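You operate a simulated robot arm through the tools that you are given. There is no shell and no other tool.

You are at the controls of a simulated robot arm. One attempt, no reset.

TASK
Unlatch the sieve, sieve one scoop of pulp, drain the sieve trough and shut its blue lever.
Fine: latch stays up; pulp from the teal bucket; jog the sieve till only knots are left; the fine pulp stays on the trough's floor; scoop back.

Only the result counts: the job must be done as asked and must still hold three seconds after the hand-in. Knocking over, shifting, dropping, spilling or breaking anything else fails it.

THE ROBOT
A 7-joint arm with a fingered hand, fixed in place. Base frame: the origin is at the foot of the arm, x ahead of it, y to its left, z up; the work surface is at about z = 0.7. Readings come in m, rad, newtons and seconds.
Its first joint turns from -1.204 to 3.002 rad. Payload 5 kg.
The TCP is the grasp point between the finger pads, 0.032 m short of the fingertips. In the tool frame z runs along the fingers and y along their closing line. The gripper opens to 0.16 m. The gripper's body begins 0.089 m behind the TCP. The gripper is a hand of 3 fingers: y runs from the thumb to the fingers, the wrist lies at [0, 0, -0.252] in the tool frame.
Orientation is that of the tool frame in the base frame, as a unit quaternion [x, y, z, w]. With the fingers straight down and closing along the base's y, the tool's x points along the base's -x, its y along +y and its z along -z.

THE INTERFACE
- The arm moves only by the tool move_arm. Its argument "deltas" is a list that holds one entry, the list of rows, each a list of 6 numbers: the shift along the tool's x, y, z in cm, then the turn, a rotation vector about the tool's x, y, z in rad. In form: [[[x, y, z, wx, wy, wz], ...]]. A call has 1 to 20 rows; each row shifts and turns the commanded pose from where the row before left it, along the tool's axes as they then stand. Each row takes 0.2 s and may step no farther than 0.05 m and 0.15 rad from the row before; otherwise, the whole call is refused. Where a pose cannot be reached the arm comes as near as it can. A force on the tool above 90 N (or 10 N above the force at the start of the call, whichever is more), or a blocked arm, ends the call early, and 0.2 s more pass. In this call time passes only in rows, and 0.2 s behind the last. The reply holds the time, the measured pose of the TCP, the force on the tool along the base axes, the opening and the grip force, in the units named above and with some noise, with the torque about the TCP (base axes, N m) and any sound that the robot's microphone picked up.
- Cameras (640 x 400 px; columns grow to the right, rows downward): "scene" is fixed at [0.3903, 0.5001, 1.4821]; the picture's right is [-0.95, -0.32, 0.00], its down [-0.14, 0.41, -0.90] and it looks along [0.28, -0.86, -0.43] (base axes); focal length 356 px, centre (320, 200). "wrist" rides on the gripper at [0.065, -0.004, -0.116] in the tool frame; the picture's right is [0.06, 1.00, 0.00], its down [-0.87, 0.05, -0.49] and it looks along [-0.49, 0.03, 0.87] (tool axes); focal length 261 px, centre (320, 200). There is no depth. A picture from a camera that has moved, and an enlarged one, comes with that camera's place and axes in the base frame and with its lens. The place of the scene camera against the robot may be out by one fixed shift of up to 0.012 m in any direction.
- snapshot(camera): a new picture of that camera. No time passes.
- lift_body(by): slides the trunk up (or, below 0, down) by that many m; the arm rides with it, the base frame stays. It gives what a move gives, with no picture.
- move_fingers(finger1, finger2, thumb_bend): sets how far each is bent, from 0 (flat) to 1 (curled in); at 0.3 the hand is open as for a grip, at 0.7 the pads meet at the TCP. One left out holds its place. A second passes; each finger stops where it meets its share of the squeeze, and holds until it gets a number again. It is the only way to open and close the hand. It gives what a move gives, with no picture; readings hold the bend of each and the force on the fingers (four entries, about 0 where the hand has none), thumb and palm.
- inspect(camera, box): a new picture of the part [left, top, right, bottom] of that camera's present view, enlarged. No time passes.
- job_done(): hands the job in; it is judged then, once.

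Places have to be worked out from the pictures, the camera data and where the tool is seen. Open the gripper and draw the arm clear of the work before you hand the job in, unless the task says otherwise.

The tools are called as a command line: name --argument value ..., lists and objects as JSON in quotes. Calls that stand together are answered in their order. move_arm: Moves the arm, as the interface text tells. Its arguments: {"type":"object","properties":{"deltas":{"type":"array","items":{"type":"array","items":{"type":"array","items":{"type":"number"}}}}},"required":["deltas"]} The other tools are called the same way: lift_body (by) slides the trunk up or down; move_fingers (finger1, finger2, thumb_bend) moves the fingers one by one; snapshot (camera) takes a picture; inspect (camera, box) takes an enlarged picture of a part of a camera's view; job_done () hands the job in.

At the start:

```text
time: 0.0
ee_pos: [0.4648, -0.6506, 1.1867]
orientation: [0.0, 1.0, 0.0, 0.0]
wrist_force: [0.0, 0.1, -0.1]
wrist_torque: [0.0, -0.01, 0.0]
width: 0.1599
finger_force: 0.1
shape: jaw
bend: [0.3, 0.3, 0.3]
finger forces: [0.0, 0.0, 0.0, 0.1, 0.1, 0.0]
trunk travel left (down, up): [-0.6, 0.34]
```

scene: 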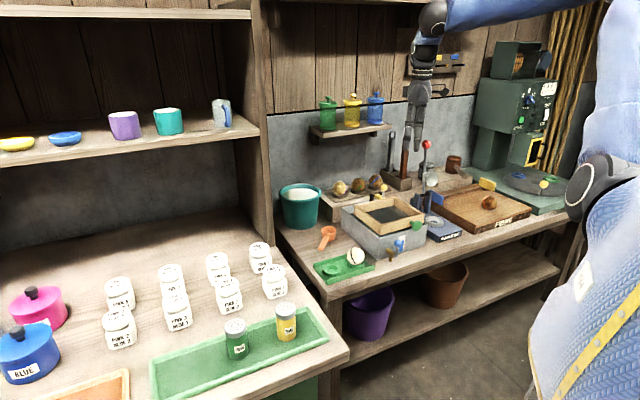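
wrist: 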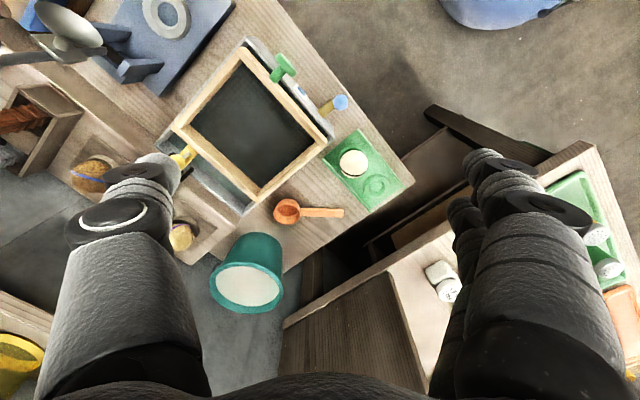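

I start by looking closer at the sieve station, with the teal bucket, orange scoop and trough, before moving anything.

inspect --camera "scene" --box '[260, 160, 480, 300]'

inspect --camera "wrist" --box '[150, 20, 430, 220]'

inspect --camera "scene" --box '[330, 190, 440, 270]'

```text
2.86 times, centred on (370, 230) of scene
camera zoom: at [0.3903, 0.5001, 1.4821], right [-0.95, -0.32, 0.0], down [-0.14, 0.41, -0.9], along [0.28, -0.86, -0.43], focal length 1016 px, centre (177, 114)
```

zoom: 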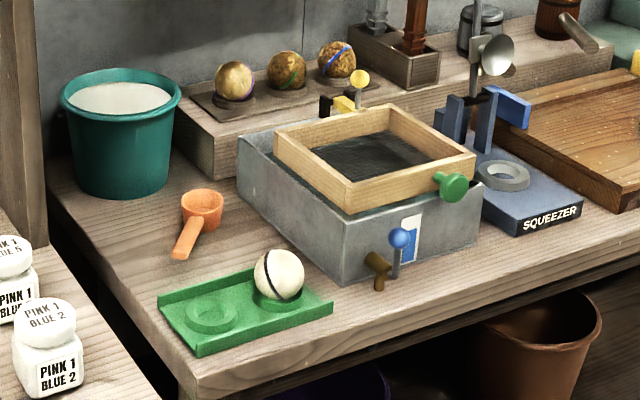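

```text
2.00 times, centred on (290, 120) of wrist
camera zoom: at [0.3992, -0.6543, 1.3016], right [-0.06, 1.0, 0.0], down [0.87, 0.05, 0.49], along [0.49, 0.03, -0.87], focal length 521 px, centre (380, 360)
```

zoom: 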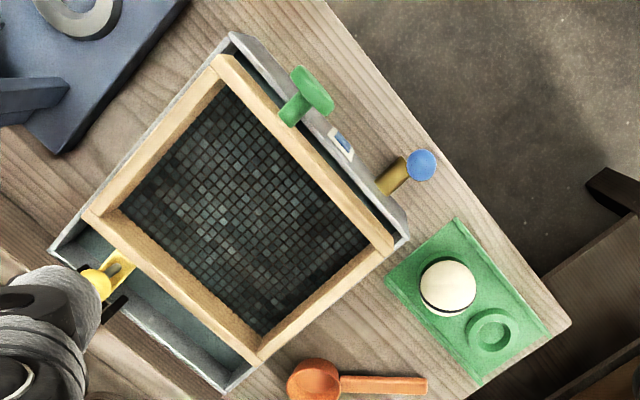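

```text
5.00 times, centred on (385, 230) of scene
camera zoom: at [0.3903, 0.5001, 1.4821], right [-0.95, -0.32, 0.0], down [-0.14, 0.41, -0.9], along [0.28, -0.86, -0.43], focal length 1778 px, centre (-5, 50)
```

zoom: 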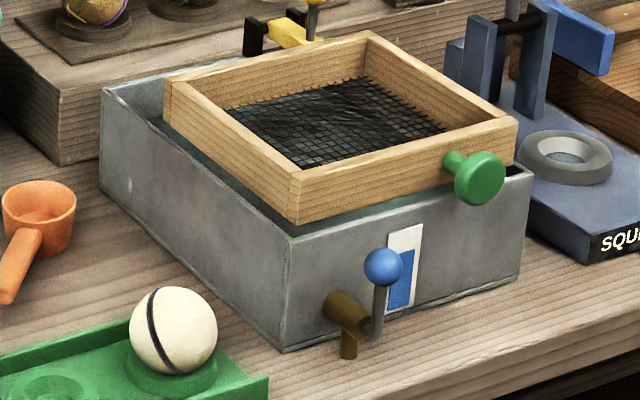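

I want a sharper look at the latch and at what stands around it, since one finger hides part of it in the wrist view.

inspect --camera "scene" --box '[360, 170, 420, 210]'

inspect --camera "scene" --box '[370, 100, 530, 200]'

inspect --camera "wrist" --box '[0, 0, 240, 150]'

inspect --camera "wrist" --box '[180, 180, 372, 320]'

```text
10.00 times, centred on (390, 190) of scene
camera zoom: at [0.3903, 0.5001, 1.4821], right [-0.95, -0.32, 0.0], down [-0.14, 0.41, -0.9], along [0.28, -0.86, -0.43], focal length 3556 px, centre (-380, 300)
```

zoom: 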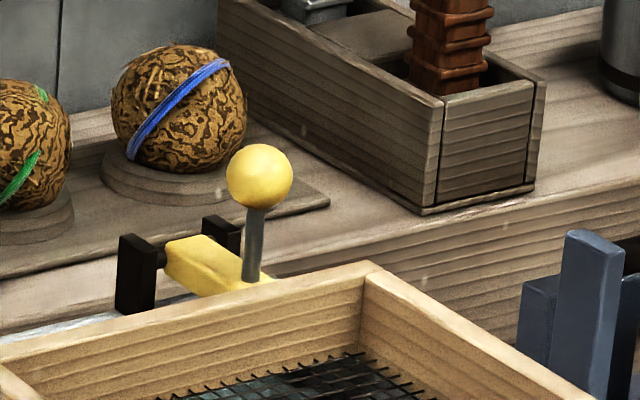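

```text
4.00 times, centred on (450, 150) of scene
camera zoom: at [0.3903, 0.5001, 1.4821], right [-0.95, -0.32, 0.0], down [-0.14, 0.41, -0.9], along [0.28, -0.86, -0.43], focal length 1422 px, centre (-200, 400)
```

zoom: 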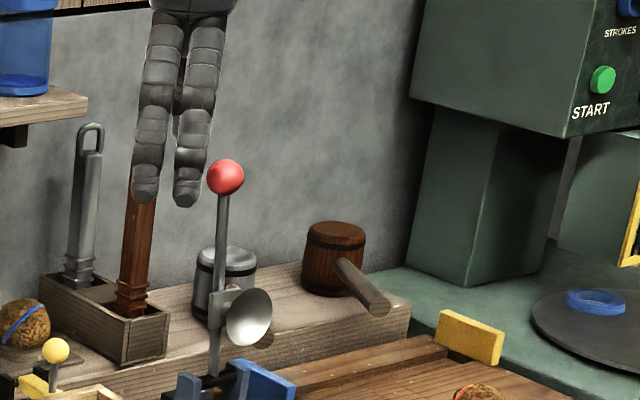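

```text
2.67 times, centred on (120, 75) of wrist
camera zoom: at [0.3992, -0.6543, 1.3016], right [-0.06, 1.0, 0.0], down [0.87, 0.05, 0.49], along [0.49, 0.03, -0.87], focal length 695 px, centre (853, 533)
```

zoom: 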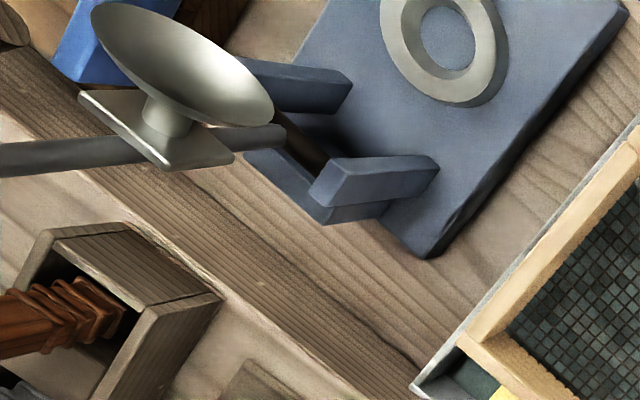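

```text
2.86 times, centred on (276, 250) of wrist
camera zoom: at [0.3992, -0.6543, 1.3016], right [-0.06, 1.0, 0.0], down [0.87, 0.05, 0.49], along [0.49, 0.03, -0.87], focal length 745 px, centre (446, 57)
```

zoom: 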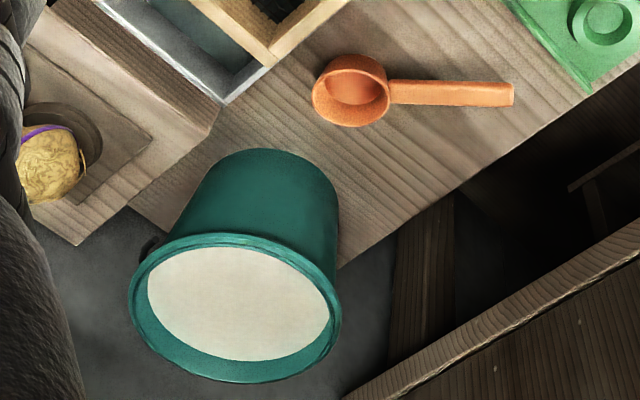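

The latch is a yellow bar hinged between two black posts at the trough's back, hooked over the frame, with a ball handle on a stem. I turn the hand 45° so it faces the sieve squarely, then take new pictures.

move_arm --deltas '[[[-2, 0, 0, 0, 0, 0.131], [0, 0, 0, 0, 0, 0.131], [0, 0, 0, 0, 0, 0.131], [0, 0, 0, 0, 0, 0.131], [0, 0, 0, 0, 0, 0.131], [0, 0, 0, 0, 0, 0.131]]]'

snapshot --camera "wrist"

snapshot --camera "scene"

```text
time: 1.4
ee_pos: [0.4846, -0.6507, 1.1867]
orientation: [0.384, 0.923, 0.0, 0.0]
wrist_force: [-1.1, 0.2, -0.6]
wrist_torque: [0.01, 0.0, -0.01]
width: 0.16
finger_force: 0.0
shape: jaw
bend: [0.3, 0.3, 0.3]
finger forces: [0.0, 0.1, 0.0, 0.0, 0.0, 0.0]
trunk travel left (down, up): [-0.6, 0.34]
```

```text
taken
camera wrist: at [0.435, -0.6073, 1.3018], right [0.66, 0.75, 0.0], down [0.65, -0.58, 0.49], along [0.37, -0.33, -0.87], focal length 261 px, centre (320, 200)
```

wrist: 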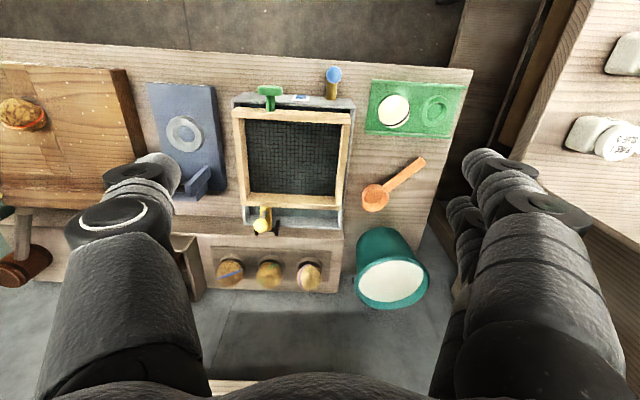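

```text
taken
```

scene: 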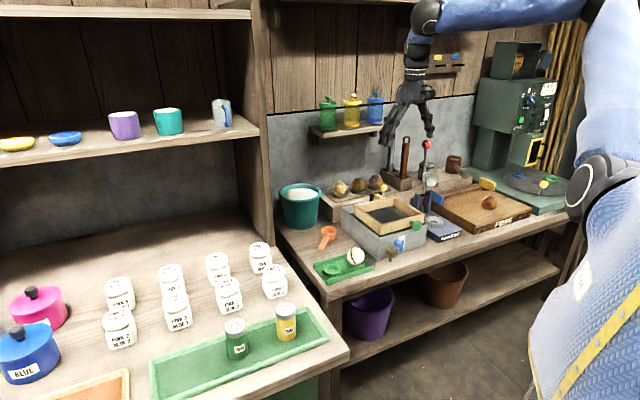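

The bench is now squared up in the wrist view. I enlarge the sieve, the latch, and the scoop and bucket.

inspect --camera "wrist" --box '[210, 60, 370, 160]'

inspect --camera "wrist" --box '[210, 160, 370, 260]'

inspect --camera "wrist" --box '[330, 140, 490, 240]'

inspect --camera "wrist" --box '[310, 210, 470, 310]'

```text
4.00 times, centred on (290, 110) of wrist
camera zoom: at [0.435, -0.6073, 1.3018], right [0.66, 0.75, 0.0], down [0.65, -0.58, 0.49], along [0.37, -0.33, -0.87], focal length 1043 px, centre (440, 560)
```

zoom: 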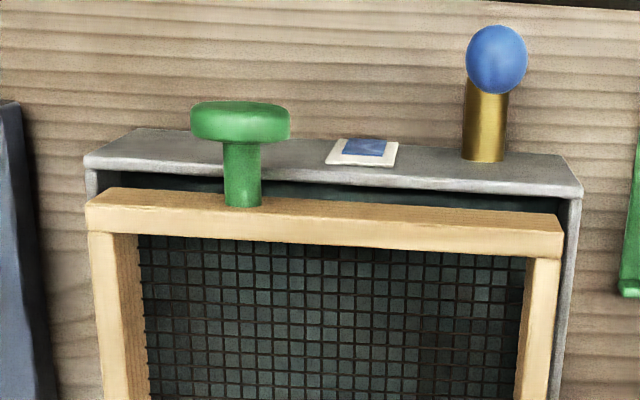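

```text
4.00 times, centred on (290, 210) of wrist
camera zoom: at [0.435, -0.6073, 1.3018], right [0.66, 0.75, 0.0], down [0.65, -0.58, 0.49], along [0.37, -0.33, -0.87], focal length 1043 px, centre (440, 160)
```

zoom: 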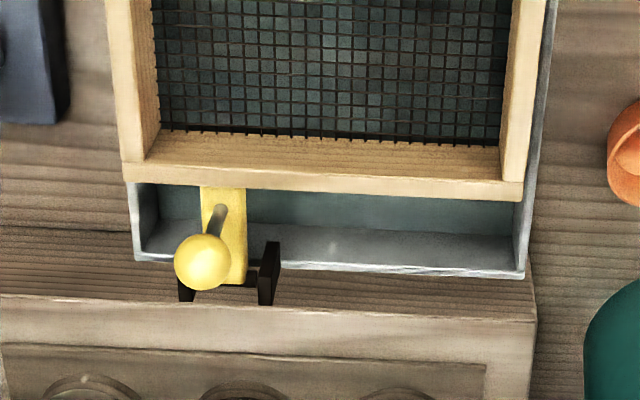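

```text
4.00 times, centred on (410, 190) of wrist
camera zoom: at [0.435, -0.6073, 1.3018], right [0.66, 0.75, 0.0], down [0.65, -0.58, 0.49], along [0.37, -0.33, -0.87], focal length 1043 px, centre (-40, 240)
```

zoom: 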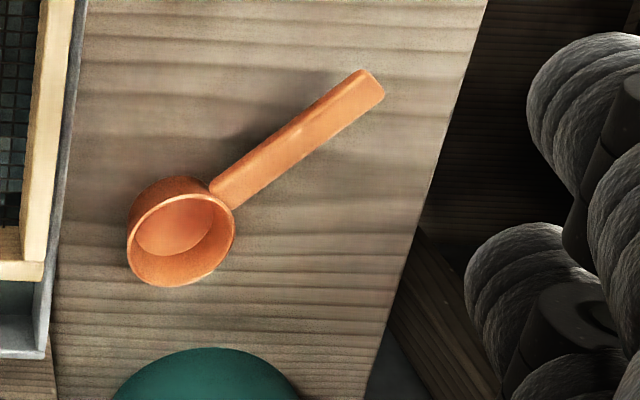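

```text
4.00 times, centred on (390, 260) of wrist
camera zoom: at [0.435, -0.6073, 1.3018], right [0.66, 0.75, 0.0], down [0.65, -0.58, 0.49], along [0.37, -0.33, -0.87], focal length 1043 px, centre (40, -40)
```

zoom: 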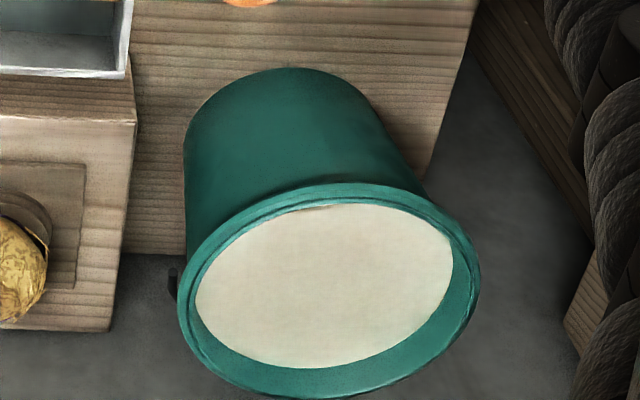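

The bench runs at 45° to the base. The frame spans about (0.40,-0.74) to (0.65,-0.72), and the latch ball is near (0.56,-0.85, 0.91). I move in front of the latch and tilt the hand outward, which also gains reach, for a closer view.

move_arm --deltas '[[[-1.25, -2.05, 2.0, 0, 0, 0], [-1.25, -2.05, 2.0, 0, 0, 0], [-1.25, -2.05, 2.0, 0, 0, 0], [-1.25, -2.05, 2.0, 0, 0, 0], [0, 0, 0, 0, -0.125, 0], [0, 0, 0, 0, -0.125, 0], [0, 0, 0, 0, -0.125, 0], [0, 0, 0, 0, -0.125, 0]]]'

snapshot --camera "wrist"

snapshot --camera "scene"

```text
time: 3.2
ee_pos: [0.4619, -0.7442, 1.1073]
orientation: [0.371, 0.895, -0.094, 0.23]
wrist_force: [0.0, -0.7, -0.5]
wrist_torque: [0.0, 0.01, -0.01]
width: 0.1601
finger_force: 0.0
shape: jaw
bend: [0.3, 0.3, 0.3]
finger forces: [0.0, 0.0, 0.0, 0.0, 0.0, 0.1]
trunk travel left (down, up): [-0.6, 0.34]
```

```text
taken
camera wrist: at [0.3787, -0.6664, 1.1763], right [0.67, 0.74, -0.03], down [0.41, -0.33, 0.85], along [0.62, -0.58, -0.53], focal length 261 px, centre (320, 200)
```

wrist: 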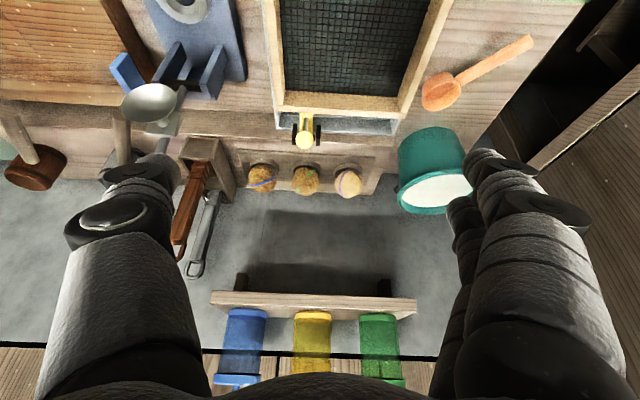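

```text
taken
```

scene: 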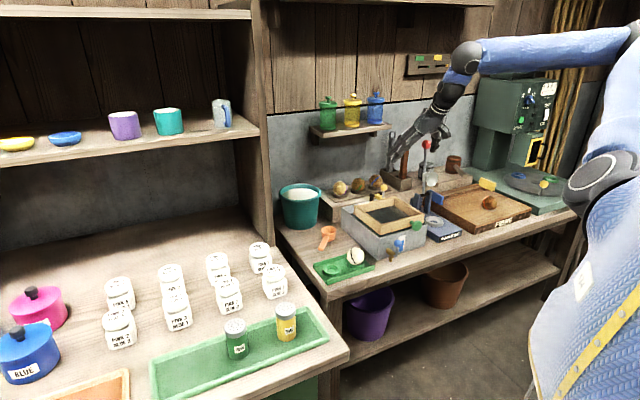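

The image comes in upside down (its down is base up). I enlarge the latch and the nearby obstacles to measure them.

inspect --camera "wrist" --box '[260, 80, 360, 160]'

inspect --camera "wrist" --box '[100, 60, 260, 180]'

inspect --camera "wrist" --box '[380, 20, 560, 220]'

```text
5.00 times, centred on (310, 120) of wrist
camera zoom: at [0.3787, -0.6664, 1.1763], right [0.67, 0.74, -0.03], down [0.41, -0.33, 0.85], along [0.62, -0.58, -0.53], focal length 1303 px, centre (370, 600)
```

zoom: 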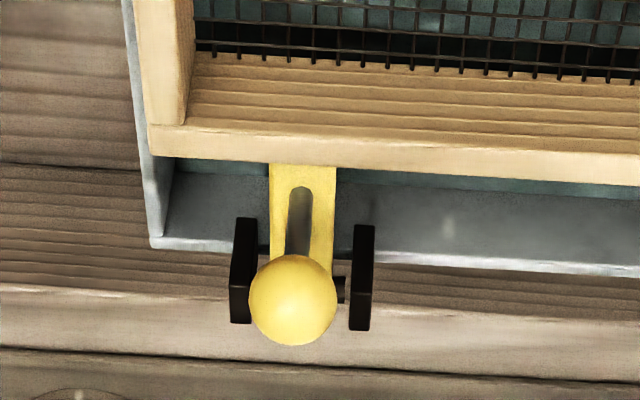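

```text
3.33 times, centred on (180, 120) of wrist
camera zoom: at [0.3787, -0.6664, 1.1763], right [0.67, 0.74, -0.03], down [0.41, -0.33, 0.85], along [0.62, -0.58, -0.53], focal length 869 px, centre (787, 467)
```

zoom: 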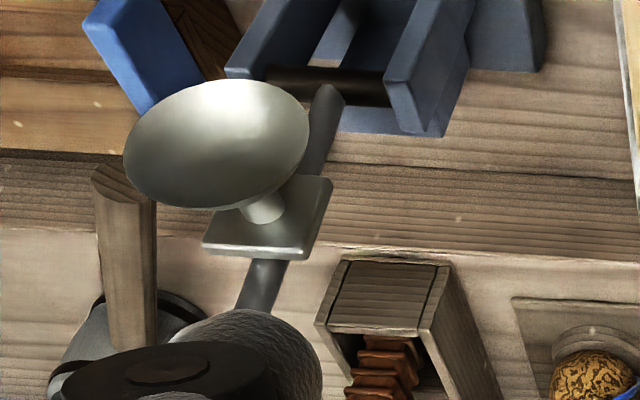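

```text
2.00 times, centred on (470, 120) of wrist
camera zoom: at [0.3787, -0.6664, 1.1763], right [0.67, 0.74, -0.03], down [0.41, -0.33, 0.85], along [0.62, -0.58, -0.53], focal length 521 px, centre (20, 360)
```

zoom: 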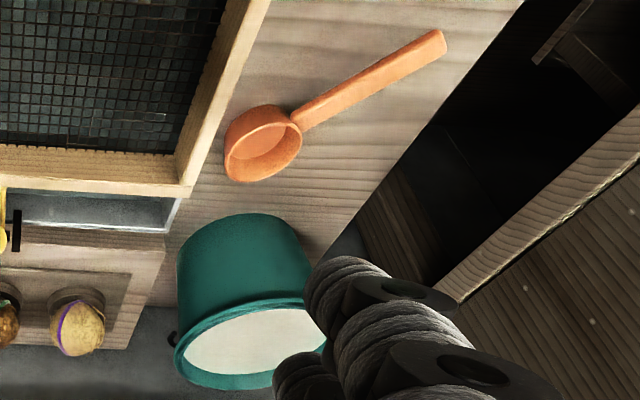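

Taking the zoom offsets into account, three views now agree: frame top z≈0.85, and the latch ball is at about (0.567,-0.874,0.895) with its hinge about 3 cm behind it. I close the fingers here to see the hand's closed shape before using it as a pusher.

move_fingers --finger1 0.7 --finger2 0.7 --thumb_bend 0.7

snapshot --camera "wrist"

inspect --camera "scene" --box '[360, 60, 520, 160]'

```text
time: 4.2
ee_pos: [0.4622, -0.7446, 1.1059]
orientation: [0.372, 0.895, -0.095, 0.227]
wrist_force: [0.0, -0.6, -0.1]
wrist_torque: [0.03, 0.03, 0.0]
width: 0.0126
finger_force: 0.1
shape: fingers
bend: [0.7, 0.7, 0.7]
finger forces: [0.1, 0.0, 0.0, 0.1, 0.1, 0.0]
trunk travel left (down, up): [-0.6, 0.34]
```

```text
taken
camera wrist: at [0.3788, -0.6668, 1.1763], right [0.67, 0.74, -0.03], down [0.41, -0.34, 0.85], along [0.62, -0.58, -0.53], focal length 261 px, centre (320, 200)
```

wrist: 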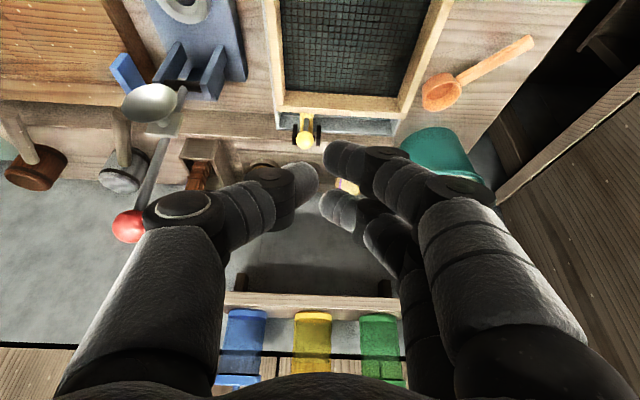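

```text
4.00 times, centred on (440, 110) of scene
camera zoom: at [0.3903, 0.5001, 1.4821], right [-0.95, -0.32, 0.0], down [-0.14, 0.41, -0.9], along [0.28, -0.86, -0.43], focal length 1422 px, centre (-160, 560)
```

zoom: 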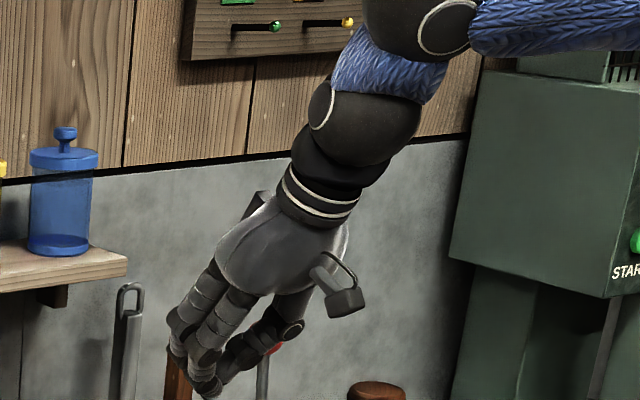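

Closed, the two fingers sit about ±2 cm apart along tool x with the thumb between them, so the near finger would hang low over the frame. I curl finger1 and the thumb in to see which finger is the far one, leaving a single pushing finger.

move_fingers --finger1 1.0 --finger2 0.7 --thumb_bend 0.75

snapshot --camera "wrist"

```text
time: 5.2
ee_pos: [0.4594, -0.7442, 1.1076]
orientation: [0.371, 0.895, -0.095, 0.228]
wrist_force: [-0.7, 0.9, -0.3]
wrist_torque: [-0.03, 0.02, 0.01]
width: 0.0023
finger_force: 0.0
shape: fingers
bend: [0.76, 0.7, 0.74]
finger forces: [0.1, 0.0, 0.0, 0.0, 0.0, 0.0]
trunk travel left (down, up): [-0.6, 0.34]
```

```text
taken
camera wrist: at [0.3788, -0.6667, 1.1764], right [0.67, 0.74, -0.03], down [0.41, -0.34, 0.85], along [0.62, -0.58, -0.53], focal length 261 px, centre (320, 200)
```

wrist: 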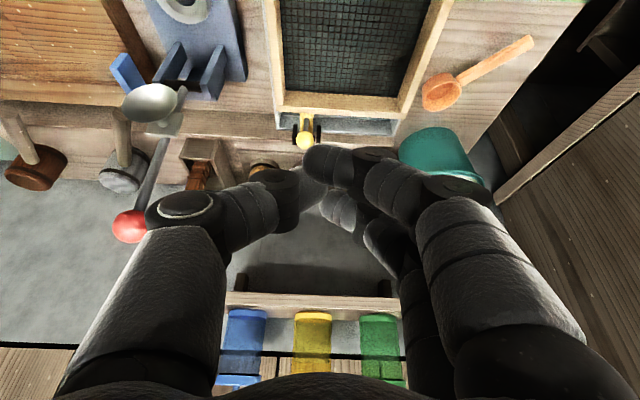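

Finger1 is the near finger and finger2 the far one, at about +1.3 cm in tool y. I reduce the tilt slightly and move down to a standby pose about 2.5 cm in front of and above the ball, with finger2 lined up on it.

move_arm --deltas '[[[0, 0, 0, 0, 0.1, 0], [-0.3, -0.5, 3.3, 0, 0, 0], [-0.3, -0.5, 3.3, 0, 0, 0], [-0.3, -0.5, 3.3, 0, 0, 0], [-0.3, -0.5, 3.3, 0, 0, 0], [-0.3, -0.5, 3.3, 0, 0, 0], [-0.3, -0.5, 3.3, 0, 0, 0]]]'

snapshot --camera "wrist"

inspect --camera "scene" --box '[330, 140, 458, 220]'

```text
time: 6.8
ee_pos: [0.5054, -0.8326, 0.9304]
orientation: [0.376, 0.905, -0.076, 0.182]
wrist_force: [-0.6, -0.2, -0.1]
wrist_torque: [0.01, 0.02, 0.03]
width: 0.0023
finger_force: 0.0
shape: fingers
bend: [0.76, 0.7, 0.74]
finger forces: [0.1, 0.0, 0.0, 0.0, 0.0, 0.0]
trunk travel left (down, up): [-0.6, 0.34]
```

```text
taken
camera wrist: at [0.4276, -0.7604, 1.0108], right [0.67, 0.75, -0.02], down [0.47, -0.39, 0.79], along [0.58, -0.54, -0.61], focal length 261 px, centre (320, 200)
```

wrist: 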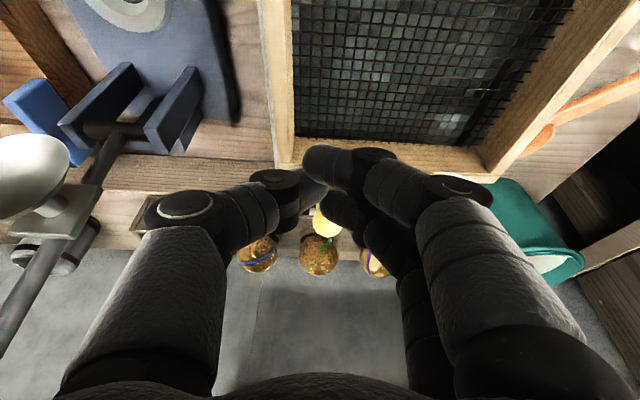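

```text
5.00 times, centred on (394, 180) of scene
camera zoom: at [0.3903, 0.5001, 1.4821], right [-0.95, -0.32, 0.0], down [-0.14, 0.41, -0.9], along [0.28, -0.86, -0.43], focal length 1778 px, centre (-50, 300)
```

zoom: 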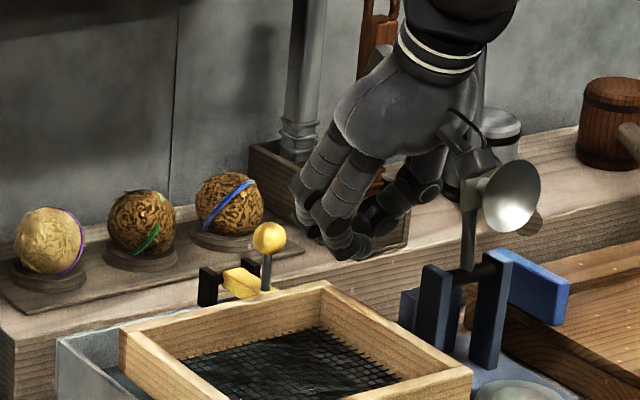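

The view confirms finger2 is in line with the ball, just short of it. I lower 3 cm and push outward slowly, watching the force.

move_arm --deltas '[[[1.12, 0.3, 2.67, 0, 0, 0], [-1.1, 0, 0.46, 0, 0, 0], [-1.1, 0, 0.46, 0, 0, 0], [-1.1, 0, 0.46, 0, 0, 0], [-1.1, 0, 0.46, 0, 0, 0], [-1.1, 0, 0.46, 0, 0, 0]]]'

snapshot --camera "wrist"

inspect --camera "scene" --box '[330, 140, 458, 220]'

```text
time: 8.2
ee_pos: [0.5516, -0.8731, 0.9015]
orientation: [0.376, 0.905, -0.076, 0.184]
wrist_force: [0.4, 0.5, 1.7]
wrist_torque: [0.0, -0.01, 0.04]
width: 0.0025
finger_force: 0.3
shape: fingers
bend: [0.76, 0.7, 0.74]
finger forces: [0.0, 1.0, 0.1, 0.0, 0.0, 0.0]
trunk travel left (down, up): [-0.6, 0.34]
```

```text
taken
camera wrist: at [0.4743, -0.8002, 0.9825], right [0.67, 0.75, -0.02], down [0.47, -0.39, 0.79], along [0.58, -0.54, -0.61], focal length 261 px, centre (320, 200)
```

wrist: 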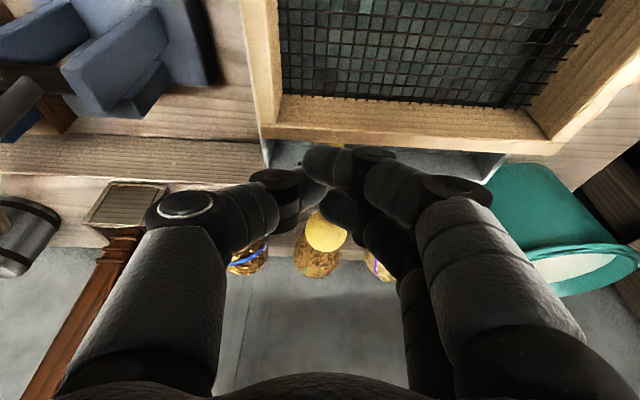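

```text
5.00 times, centred on (394, 180) of scene
camera zoom: at [0.3903, 0.5001, 1.4821], right [-0.95, -0.32, 0.0], down [-0.14, 0.41, -0.9], along [0.28, -0.86, -0.43], focal length 1778 px, centre (-50, 300)
```

zoom: 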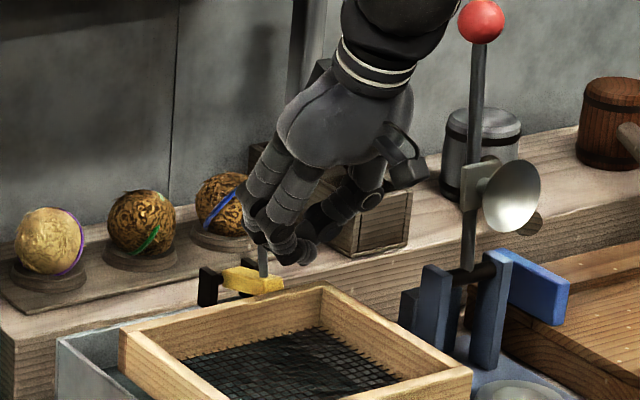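

Finger2 presses the ball with about 1 N and the bar has begun to lift. I keep pushing outward along the arc.

move_arm --deltas '[[[-1.1, 0, 0.46, 0, 0, 0], [-1.1, 0, 0.46, 0, 0, 0], [-1.1, 0, 0.46, 0, 0, 0], [-0.9, 0, 0.9, 0, 0, 0]]]'

snapshot --camera "wrist"

inspect --camera "scene" --box '[330, 140, 458, 220]'

```text
time: 9.2
ee_pos: [0.5854, -0.902, 0.9054]
orientation: [0.376, 0.904, -0.077, 0.186]
wrist_force: [-8.8, 16.1, 40.8]
wrist_torque: [-0.05, -0.04, 0.28]
width: 0.0018
finger_force: 29.4
shape: fingers
bend: [0.77, 0.72, 0.75]
finger forces: [0.0, 22.8, 0.0, 0.0, 36.7, 0.1]
trunk travel left (down, up): [-0.6, 0.34]
```

```text
taken
camera wrist: at [0.5066, -0.8301, 0.9845], right [0.67, 0.75, -0.02], down [0.46, -0.39, 0.8], along [0.58, -0.54, -0.61], focal length 261 px, centre (320, 200)
```

wrist: 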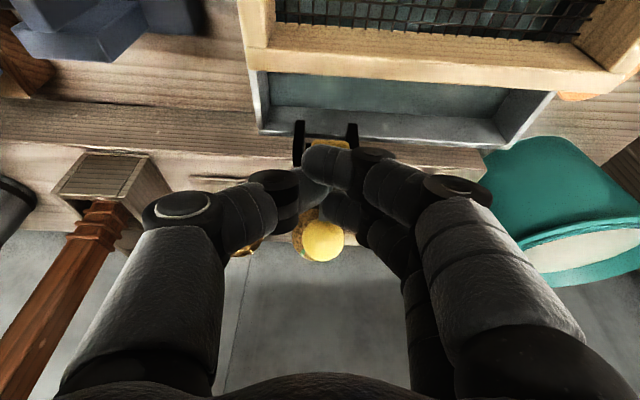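

```text
5.00 times, centred on (394, 180) of scene
camera zoom: at [0.3903, 0.5001, 1.4821], right [-0.95, -0.32, 0.0], down [-0.14, 0.41, -0.9], along [0.28, -0.86, -0.43], focal length 1778 px, centre (-50, 300)
```

zoom: 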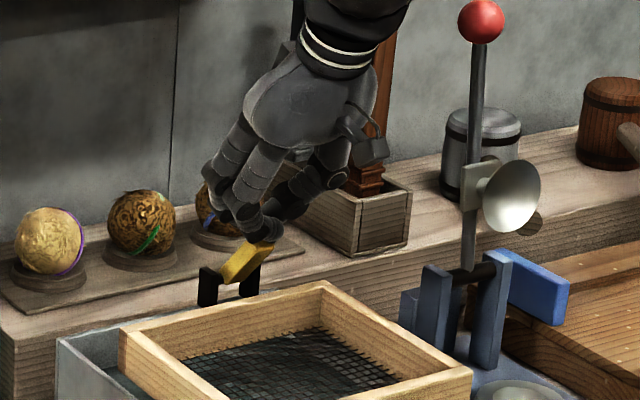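

The bar now stands well up and presses under the thumb (40 N upward). I raise the hand 2 cm to ease it off and check whether the latch stays up.

move_arm --deltas '[[[-0.39, 0, -0.92, 0, 0, 0], [-0.39, 0, -0.92, 0, 0, 0]]]'

snapshot --camera "wrist"

inspect --camera "scene" --box '[330, 140, 458, 220]'

```text
time: 9.8
ee_pos: [0.5843, -0.9058, 0.9156]
orientation: [0.376, 0.905, -0.076, 0.182]
wrist_force: [-0.1, 0.1, 0.8]
wrist_torque: [-0.03, -0.02, 0.0]
width: 0.0021
finger_force: 0.0
shape: fingers
bend: [0.77, 0.7, 0.74]
finger forces: [0.0, 0.0, 0.1, 0.1, 0.0, 0.0]
trunk travel left (down, up): [-0.6, 0.34]
```

```text
taken
camera wrist: at [0.5065, -0.833, 0.9967], right [0.67, 0.74, -0.03], down [0.47, -0.39, 0.79], along [0.58, -0.54, -0.61], focal length 261 px, centre (320, 200)
```

wrist: 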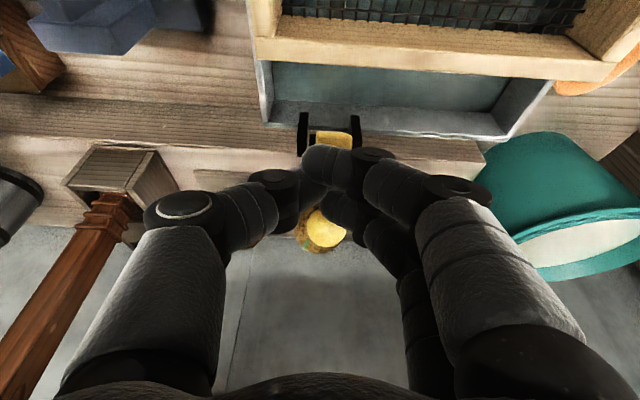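

```text
5.00 times, centred on (394, 180) of scene
camera zoom: at [0.3903, 0.5001, 1.4821], right [-0.95, -0.32, 0.0], down [-0.14, 0.41, -0.9], along [0.28, -0.86, -0.43], focal length 1778 px, centre (-50, 300)
```

zoom: 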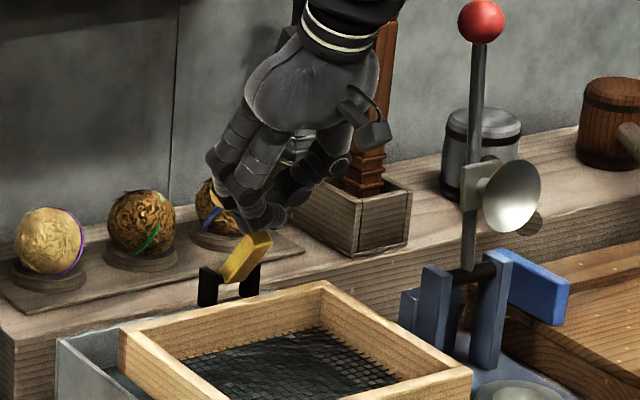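

The latch holds at roughly 55° with no force on the hand. The bar tip is in front of the fingers, so I rise straight up before backing away, then look at it freely.

move_arm --deltas '[[[-0.64, 0, -1.54, 0, 0, 0], [-0.64, 0, -1.54, 0, 0, 0], [-0.64, 0, -1.54, 0, 0, 0], [-0.64, 0, -1.54, 0, 0, 0], [1.84, 0, -0.77, 0, 0, 0], [1.84, 0, -0.77, 0, 0, 0], [1.84, 0, -0.77, 0, 0, 0], [1.84, 0, -0.77, 0, 0, 0]]]'

snapshot --camera "wrist"

inspect --camera "scene" --box '[330, 140, 458, 220]'

```text
time: 11.6
ee_pos: [0.5284, -0.8494, 0.9836]
orientation: [0.376, 0.905, -0.075, 0.184]
wrist_force: [-0.4, 0.5, 0.4]
wrist_torque: [-0.02, -0.01, 0.0]
width: 0.0022
finger_force: 0.0
shape: fingers
bend: [0.77, 0.7, 0.74]
finger forces: [0.0, 0.1, 0.0, 0.0, 0.0, 0.0]
trunk travel left (down, up): [-0.6, 0.34]
```

```text
taken
camera wrist: at [0.4508, -0.7758, 1.0648], right [0.67, 0.75, -0.02], down [0.47, -0.39, 0.79], along [0.58, -0.54, -0.61], focal length 261 px, centre (320, 200)
```

wrist: 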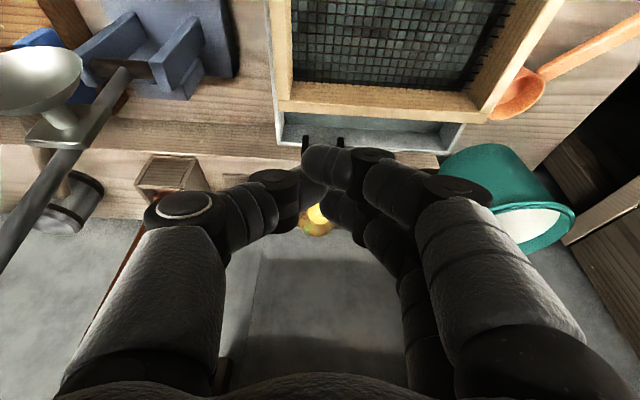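

```text
5.00 times, centred on (394, 180) of scene
camera zoom: at [0.3903, 0.5001, 1.4821], right [-0.95, -0.32, 0.0], down [-0.14, 0.41, -0.9], along [0.28, -0.86, -0.43], focal length 1778 px, centre (-50, 300)
```

zoom: 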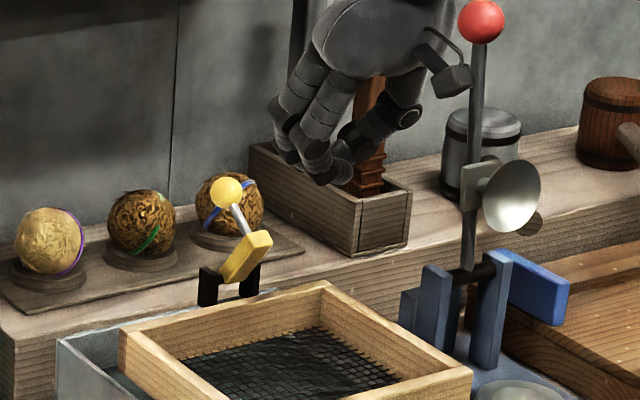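

The latch holds by itself at about 60° up. To be safe I go down in front of the bar and push its tip further back toward its stop.

move_arm --deltas '[[[0.8, 0, 1.91, 0, 0, 0], [0.8, 0, 1.91, 0, 0, 0], [0.8, 0, 1.91, 0, 0, 0], [0.8, 0, 1.91, 0, 0, 0], [-1.1, 0, 0.46, 0, 0, 0], [-1.1, 0, 0.46, 0, 0, 0], [-1.1, 0, 0.46, 0, 0, 0]]]'

snapshot --camera "wrist"

inspect --camera "scene" --box '[330, 140, 458, 220]'

```text
time: 13.2
ee_pos: [0.5521, -0.8741, 0.9022]
orientation: [0.376, 0.905, -0.076, 0.183]
wrist_force: [0.4, 0.1, -0.2]
wrist_torque: [0.01, -0.01, 0.0]
width: 0.0019
finger_force: 0.0
shape: fingers
bend: [0.77, 0.7, 0.74]
finger forces: [0.0, 0.0, 0.0, 0.0, 0.1, 0.0]
trunk travel left (down, up): [-0.6, 0.34]
```

```text
taken
camera wrist: at [0.4757, -0.8014, 0.982], right [0.67, 0.75, -0.02], down [0.47, -0.39, 0.79], along [0.58, -0.54, -0.61], focal length 261 px, centre (320, 200)
```

wrist: 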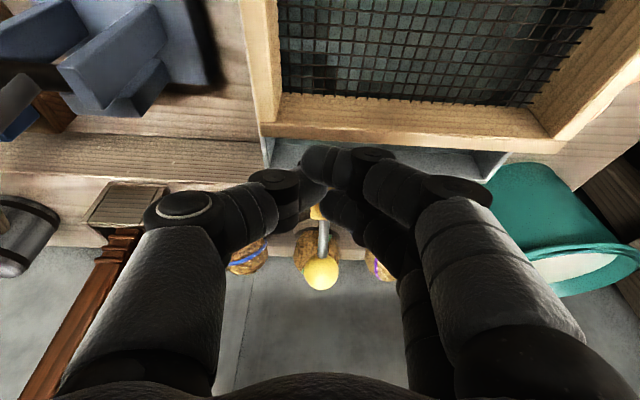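

```text
5.00 times, centred on (394, 180) of scene
camera zoom: at [0.3903, 0.5001, 1.4821], right [-0.95, -0.32, 0.0], down [-0.14, 0.41, -0.9], along [0.28, -0.86, -0.43], focal length 1778 px, centre (-50, 300)
```

zoom: 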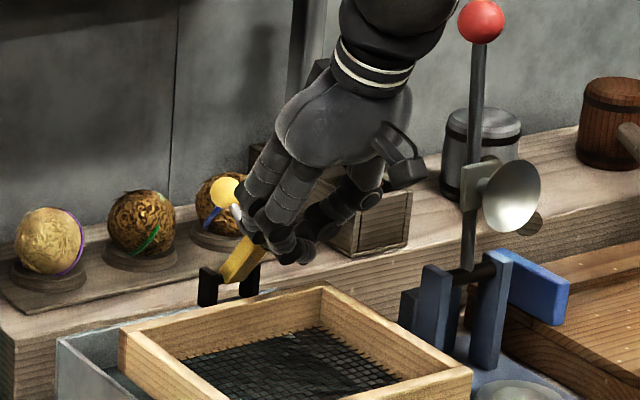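

Finger2 now sits in front of the raised bar, and the stem and ball are visible just beyond it. I push on in small steps.

move_arm --deltas '[[[-0.74, -0.2, 0.31, 0, 0, 0], [-0.74, -0.2, 0.31, 0, 0, 0], [-0.74, -0.2, 0.31, 0, 0, 0]]]'

inspect --camera "wrist" --box '[240, 120, 400, 300]'

inspect --camera "scene" --box '[330, 140, 458, 220]'

```text
time: 14.0
ee_pos: [0.5673, -0.8927, 0.9055]
orientation: [0.376, 0.905, -0.077, 0.186]
wrist_force: [-2.4, 12.0, 17.8]
wrist_torque: [0.01, -0.31, 0.23]
width: 0.0021
finger_force: 9.6
shape: fingers
bend: [0.77, 0.73, 0.74]
finger forces: [0.0, 20.4, 0.0, 0.1, 0.0, 0.1]
trunk travel left (down, up): [-0.6, 0.34]
```

```text
2.22 times, centred on (320, 210) of wrist
camera zoom: at [0.4887, -0.8209, 0.9853], right [0.67, 0.75, -0.02], down [0.47, -0.39, 0.79], along [0.58, -0.54, -0.61], focal length 579 px, centre (320, 178)
```

zoom: 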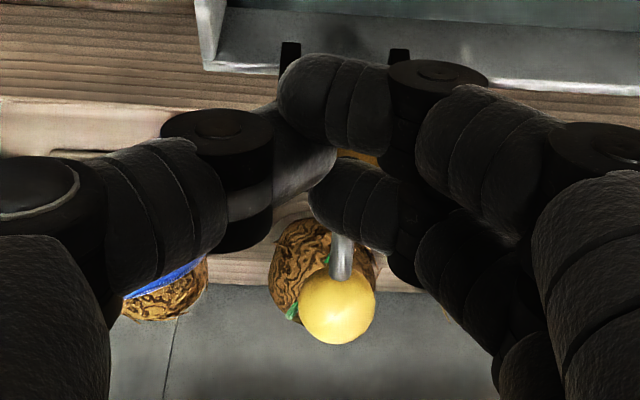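

```text
5.00 times, centred on (394, 180) of scene
camera zoom: at [0.3903, 0.5001, 1.4821], right [-0.95, -0.32, 0.0], down [-0.14, 0.41, -0.9], along [0.28, -0.86, -0.43], focal length 1778 px, centre (-50, 300)
```

zoom: 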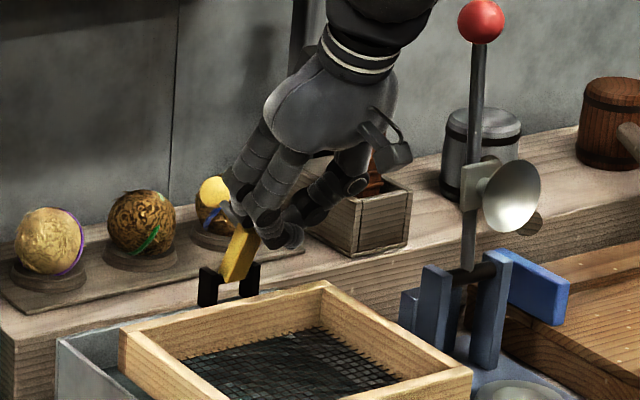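

The bar is nearly upright, with about 20 N on finger2. One more small push tells me whether it is at its stop.

move_arm --deltas '[[[-0.5, -0.2, 0.1, 0, 0, 0], [-0.5, 0, 0.1, 0, 0, 0]]]'

inspect --camera "scene" --box '[346, 160, 410, 200]'

```text
time: 14.6
ee_pos: [0.5728, -0.9018, 0.9079]
orientation: [0.375, 0.905, -0.077, 0.185]
wrist_force: [-0.7, 15.1, 27.9]
wrist_torque: [-0.01, -0.49, 0.25]
width: 0.0022
finger_force: 14.7
shape: fingers
bend: [0.77, 0.74, 0.74]
finger forces: [0.1, 30.1, 0.0, 0.0, 0.0, 0.0]
trunk travel left (down, up): [-0.6, 0.34]
```

```text
10.00 times, centred on (378, 180) of scene
camera zoom: at [0.3903, 0.5001, 1.4821], right [-0.95, -0.32, 0.0], down [-0.14, 0.41, -0.9], along [0.28, -0.86, -0.43], focal length 3556 px, centre (-260, 400)
```

zoom: 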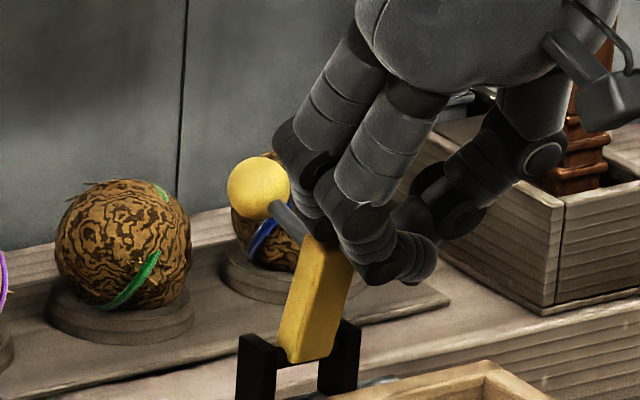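

It is against its stop now, since the force rises without more motion. I lift straight up and back off, then check the latch alone.

move_arm --deltas '[[[-0.64, 0, -1.54, 0, 0, 0], [-0.64, 0, -1.54, 0, 0, 0], [-0.64, 0, -1.54, 0, 0, 0], [-0.64, 0, -1.54, 0, 0, 0], [1.84, 0, -0.77, 0, 0, 0], [1.84, 0, -0.77, 0, 0, 0], [1.84, 0, -0.77, 0, 0, 0], [1.84, 0, -0.77, 0, 0, 0], [1.84, 0, -2, 0, 0, 0], [1.84, 0, -2, 0, 0, 0]]]'

inspect --camera "scene" --box '[346, 160, 410, 200]'

snapshot --camera "wrist"

```text
time: 16.8
ee_pos: [0.48, -0.8135, 0.9931]
orientation: [0.376, 0.905, -0.077, 0.184]
wrist_force: [-0.2, -0.4, -0.4]
wrist_torque: [-0.02, -0.01, 0.0]
width: 0.0021
finger_force: 0.2
shape: fingers
bend: [0.77, 0.7, 0.74]
finger forces: [0.1, 0.1, 0.0, 0.0, 0.1, 0.1]
trunk travel left (down, up): [-0.6, 0.34]
```

```text
10.00 times, centred on (378, 180) of scene
camera zoom: at [0.3903, 0.5001, 1.4821], right [-0.95, -0.32, 0.0], down [-0.14, 0.41, -0.9], along [0.28, -0.86, -0.43], focal length 3556 px, centre (-260, 400)
```

zoom: 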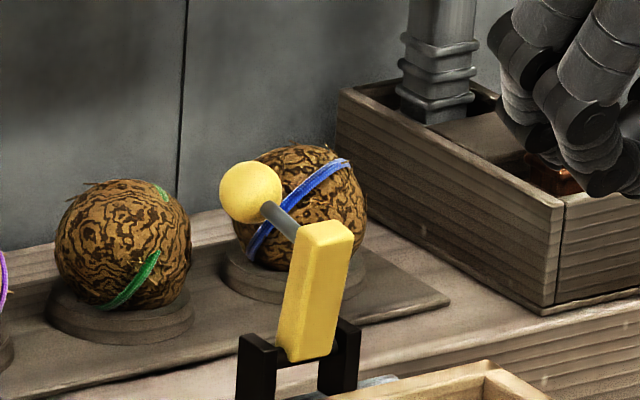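

```text
taken
camera wrist: at [0.4037, -0.7403, 1.0739], right [0.67, 0.75, -0.02], down [0.47, -0.39, 0.79], along [0.58, -0.54, -0.61], focal length 261 px, centre (320, 200)
```

wrist: 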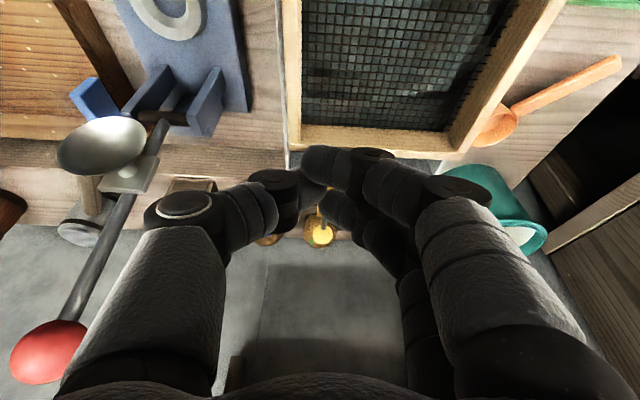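

The latch stands up by itself against its stop. I open the hand and move over toward the scoop for a close look at it and the bucket.

move_fingers --finger1 0.3 --finger2 0.3 --thumb_bend 0.3

move_arm --deltas '[[[0.35, 4.2, 0.3, 0, 0, 0], [0.35, 4.2, 0.3, 0, 0, 0], [0.35, 4.2, 0.3, 0, 0, 0], [0.35, 4.2, 0.3, 0, 0, 0], [0.35, 4.2, 0.3, 0, 0, 0], [0.35, 4.2, 0.3, 0, 0, 0], [0.35, 4.2, 0.3, 0, 0, 0]]]'

snapshot --camera "wrist"

inspect --camera "wrist" --box '[200, 80, 460, 260]'

```text
time: 17.8
ee_pos: [0.4814, -0.8141, 0.993]
orientation: [0.376, 0.905, -0.075, 0.183]
wrist_force: [-0.6, 0.6, -0.3]
wrist_torque: [0.01, 0.0, 0.01]
width: 0.1676
finger_force: 0.0
shape: fingers
bend: [0.3, 0.3, 0.3]
finger forces: [0.0, 0.1, 0.1, 0.0, 0.0, 0.0]
trunk travel left (down, up): [-0.6, 0.34]
```

```text
time: 19.6
ee_pos: [0.6888, -0.5941, 0.9872]
orientation: [0.377, 0.901, -0.067, 0.202]
wrist_force: [-0.3, -0.5, -0.5]
wrist_torque: [0.07, -0.01, 0.06]
width: 0.1679
finger_force: 0.0
shape: fingers
bend: [0.3, 0.3, 0.3]
finger forces: [0.0, 0.0, 0.0, 0.0, 0.1, 0.1]
trunk travel left (down, up): [-0.6, 0.34]
stopped in row 7: the arm was blocked; the commanded pose is now the measured one
```

```text
taken
camera wrist: at [0.6081, -0.5219, 1.0636], right [0.67, 0.75, 0.01], down [0.43, -0.4, 0.81], along [0.61, -0.54, -0.59], focal length 261 px, centre (320, 200)
```

wrist: 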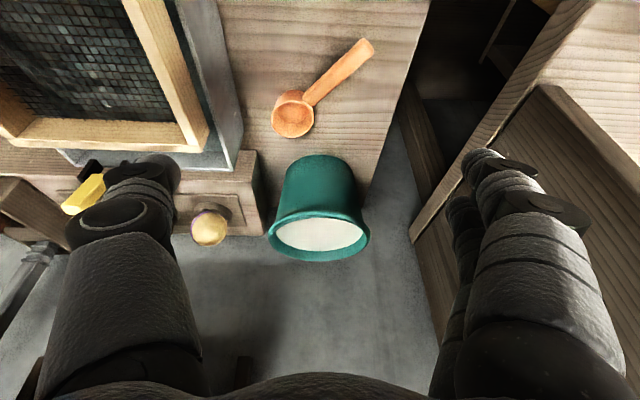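

```text
2.22 times, centred on (330, 170) of wrist
camera zoom: at [0.6081, -0.5219, 1.0636], right [0.67, 0.75, 0.01], down [0.43, -0.4, 0.81], along [0.61, -0.54, -0.59], focal length 579 px, centre (298, 267)
```

zoom: 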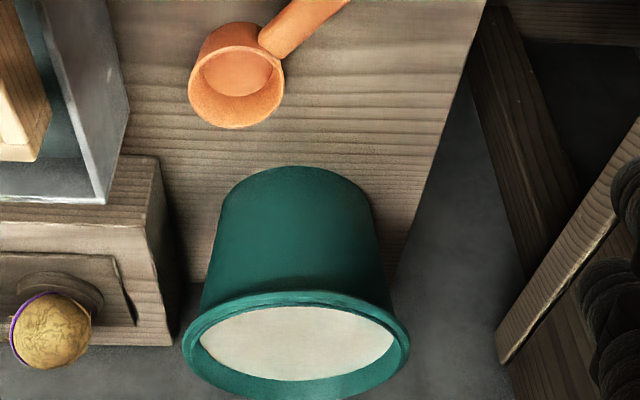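

The arm reported being blocked on the last row without much tool force. I check the scene to see why.

snapshot --camera "scene"

inspect --camera "scene" --box '[220, 0, 480, 200]'

```text
taken
```

scene: 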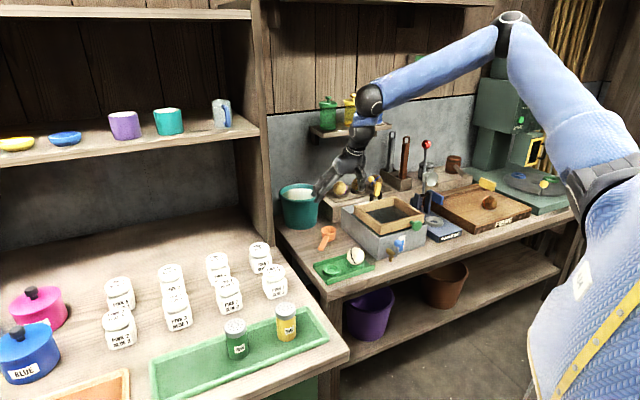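

```text
2.00 times, centred on (350, 100) of scene
camera zoom: at [0.3903, 0.5001, 1.4821], right [-0.95, -0.32, 0.0], down [-0.14, 0.41, -0.9], along [0.28, -0.86, -0.43], focal length 711 px, centre (260, 400)
```

zoom: 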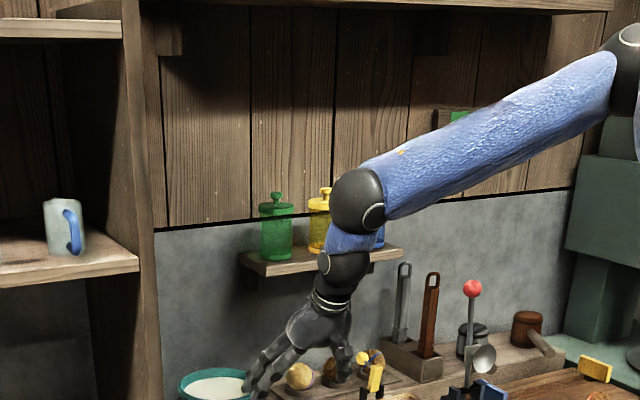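

Nothing touches the arm, so this may be a joint limit or tracking lag. I test with smaller, slower steps, starting a gentle yaw toward the scoop's handle direction.

move_arm --deltas '[[[0, 0, 0, 0.025, 0, 0.06], [0, 0, 0, 0.025, 0, 0.06], [0, 0, 0, 0.025, 0, 0.06]]]'

```text
time: 20.4
ee_pos: [0.6877, -0.5928, 0.9871]
orientation: [0.465, 0.86, -0.084, 0.193]
wrist_force: [0.3, -0.8, 1.1]
wrist_torque: [0.0, -0.01, -0.01]
width: 0.1677
finger_force: 0.1
shape: fingers
bend: [0.3, 0.3, 0.3]
finger forces: [0.0, 0.0, 0.0, 0.0, 0.0, 0.1]
trunk travel left (down, up): [-0.6, 0.34]
```

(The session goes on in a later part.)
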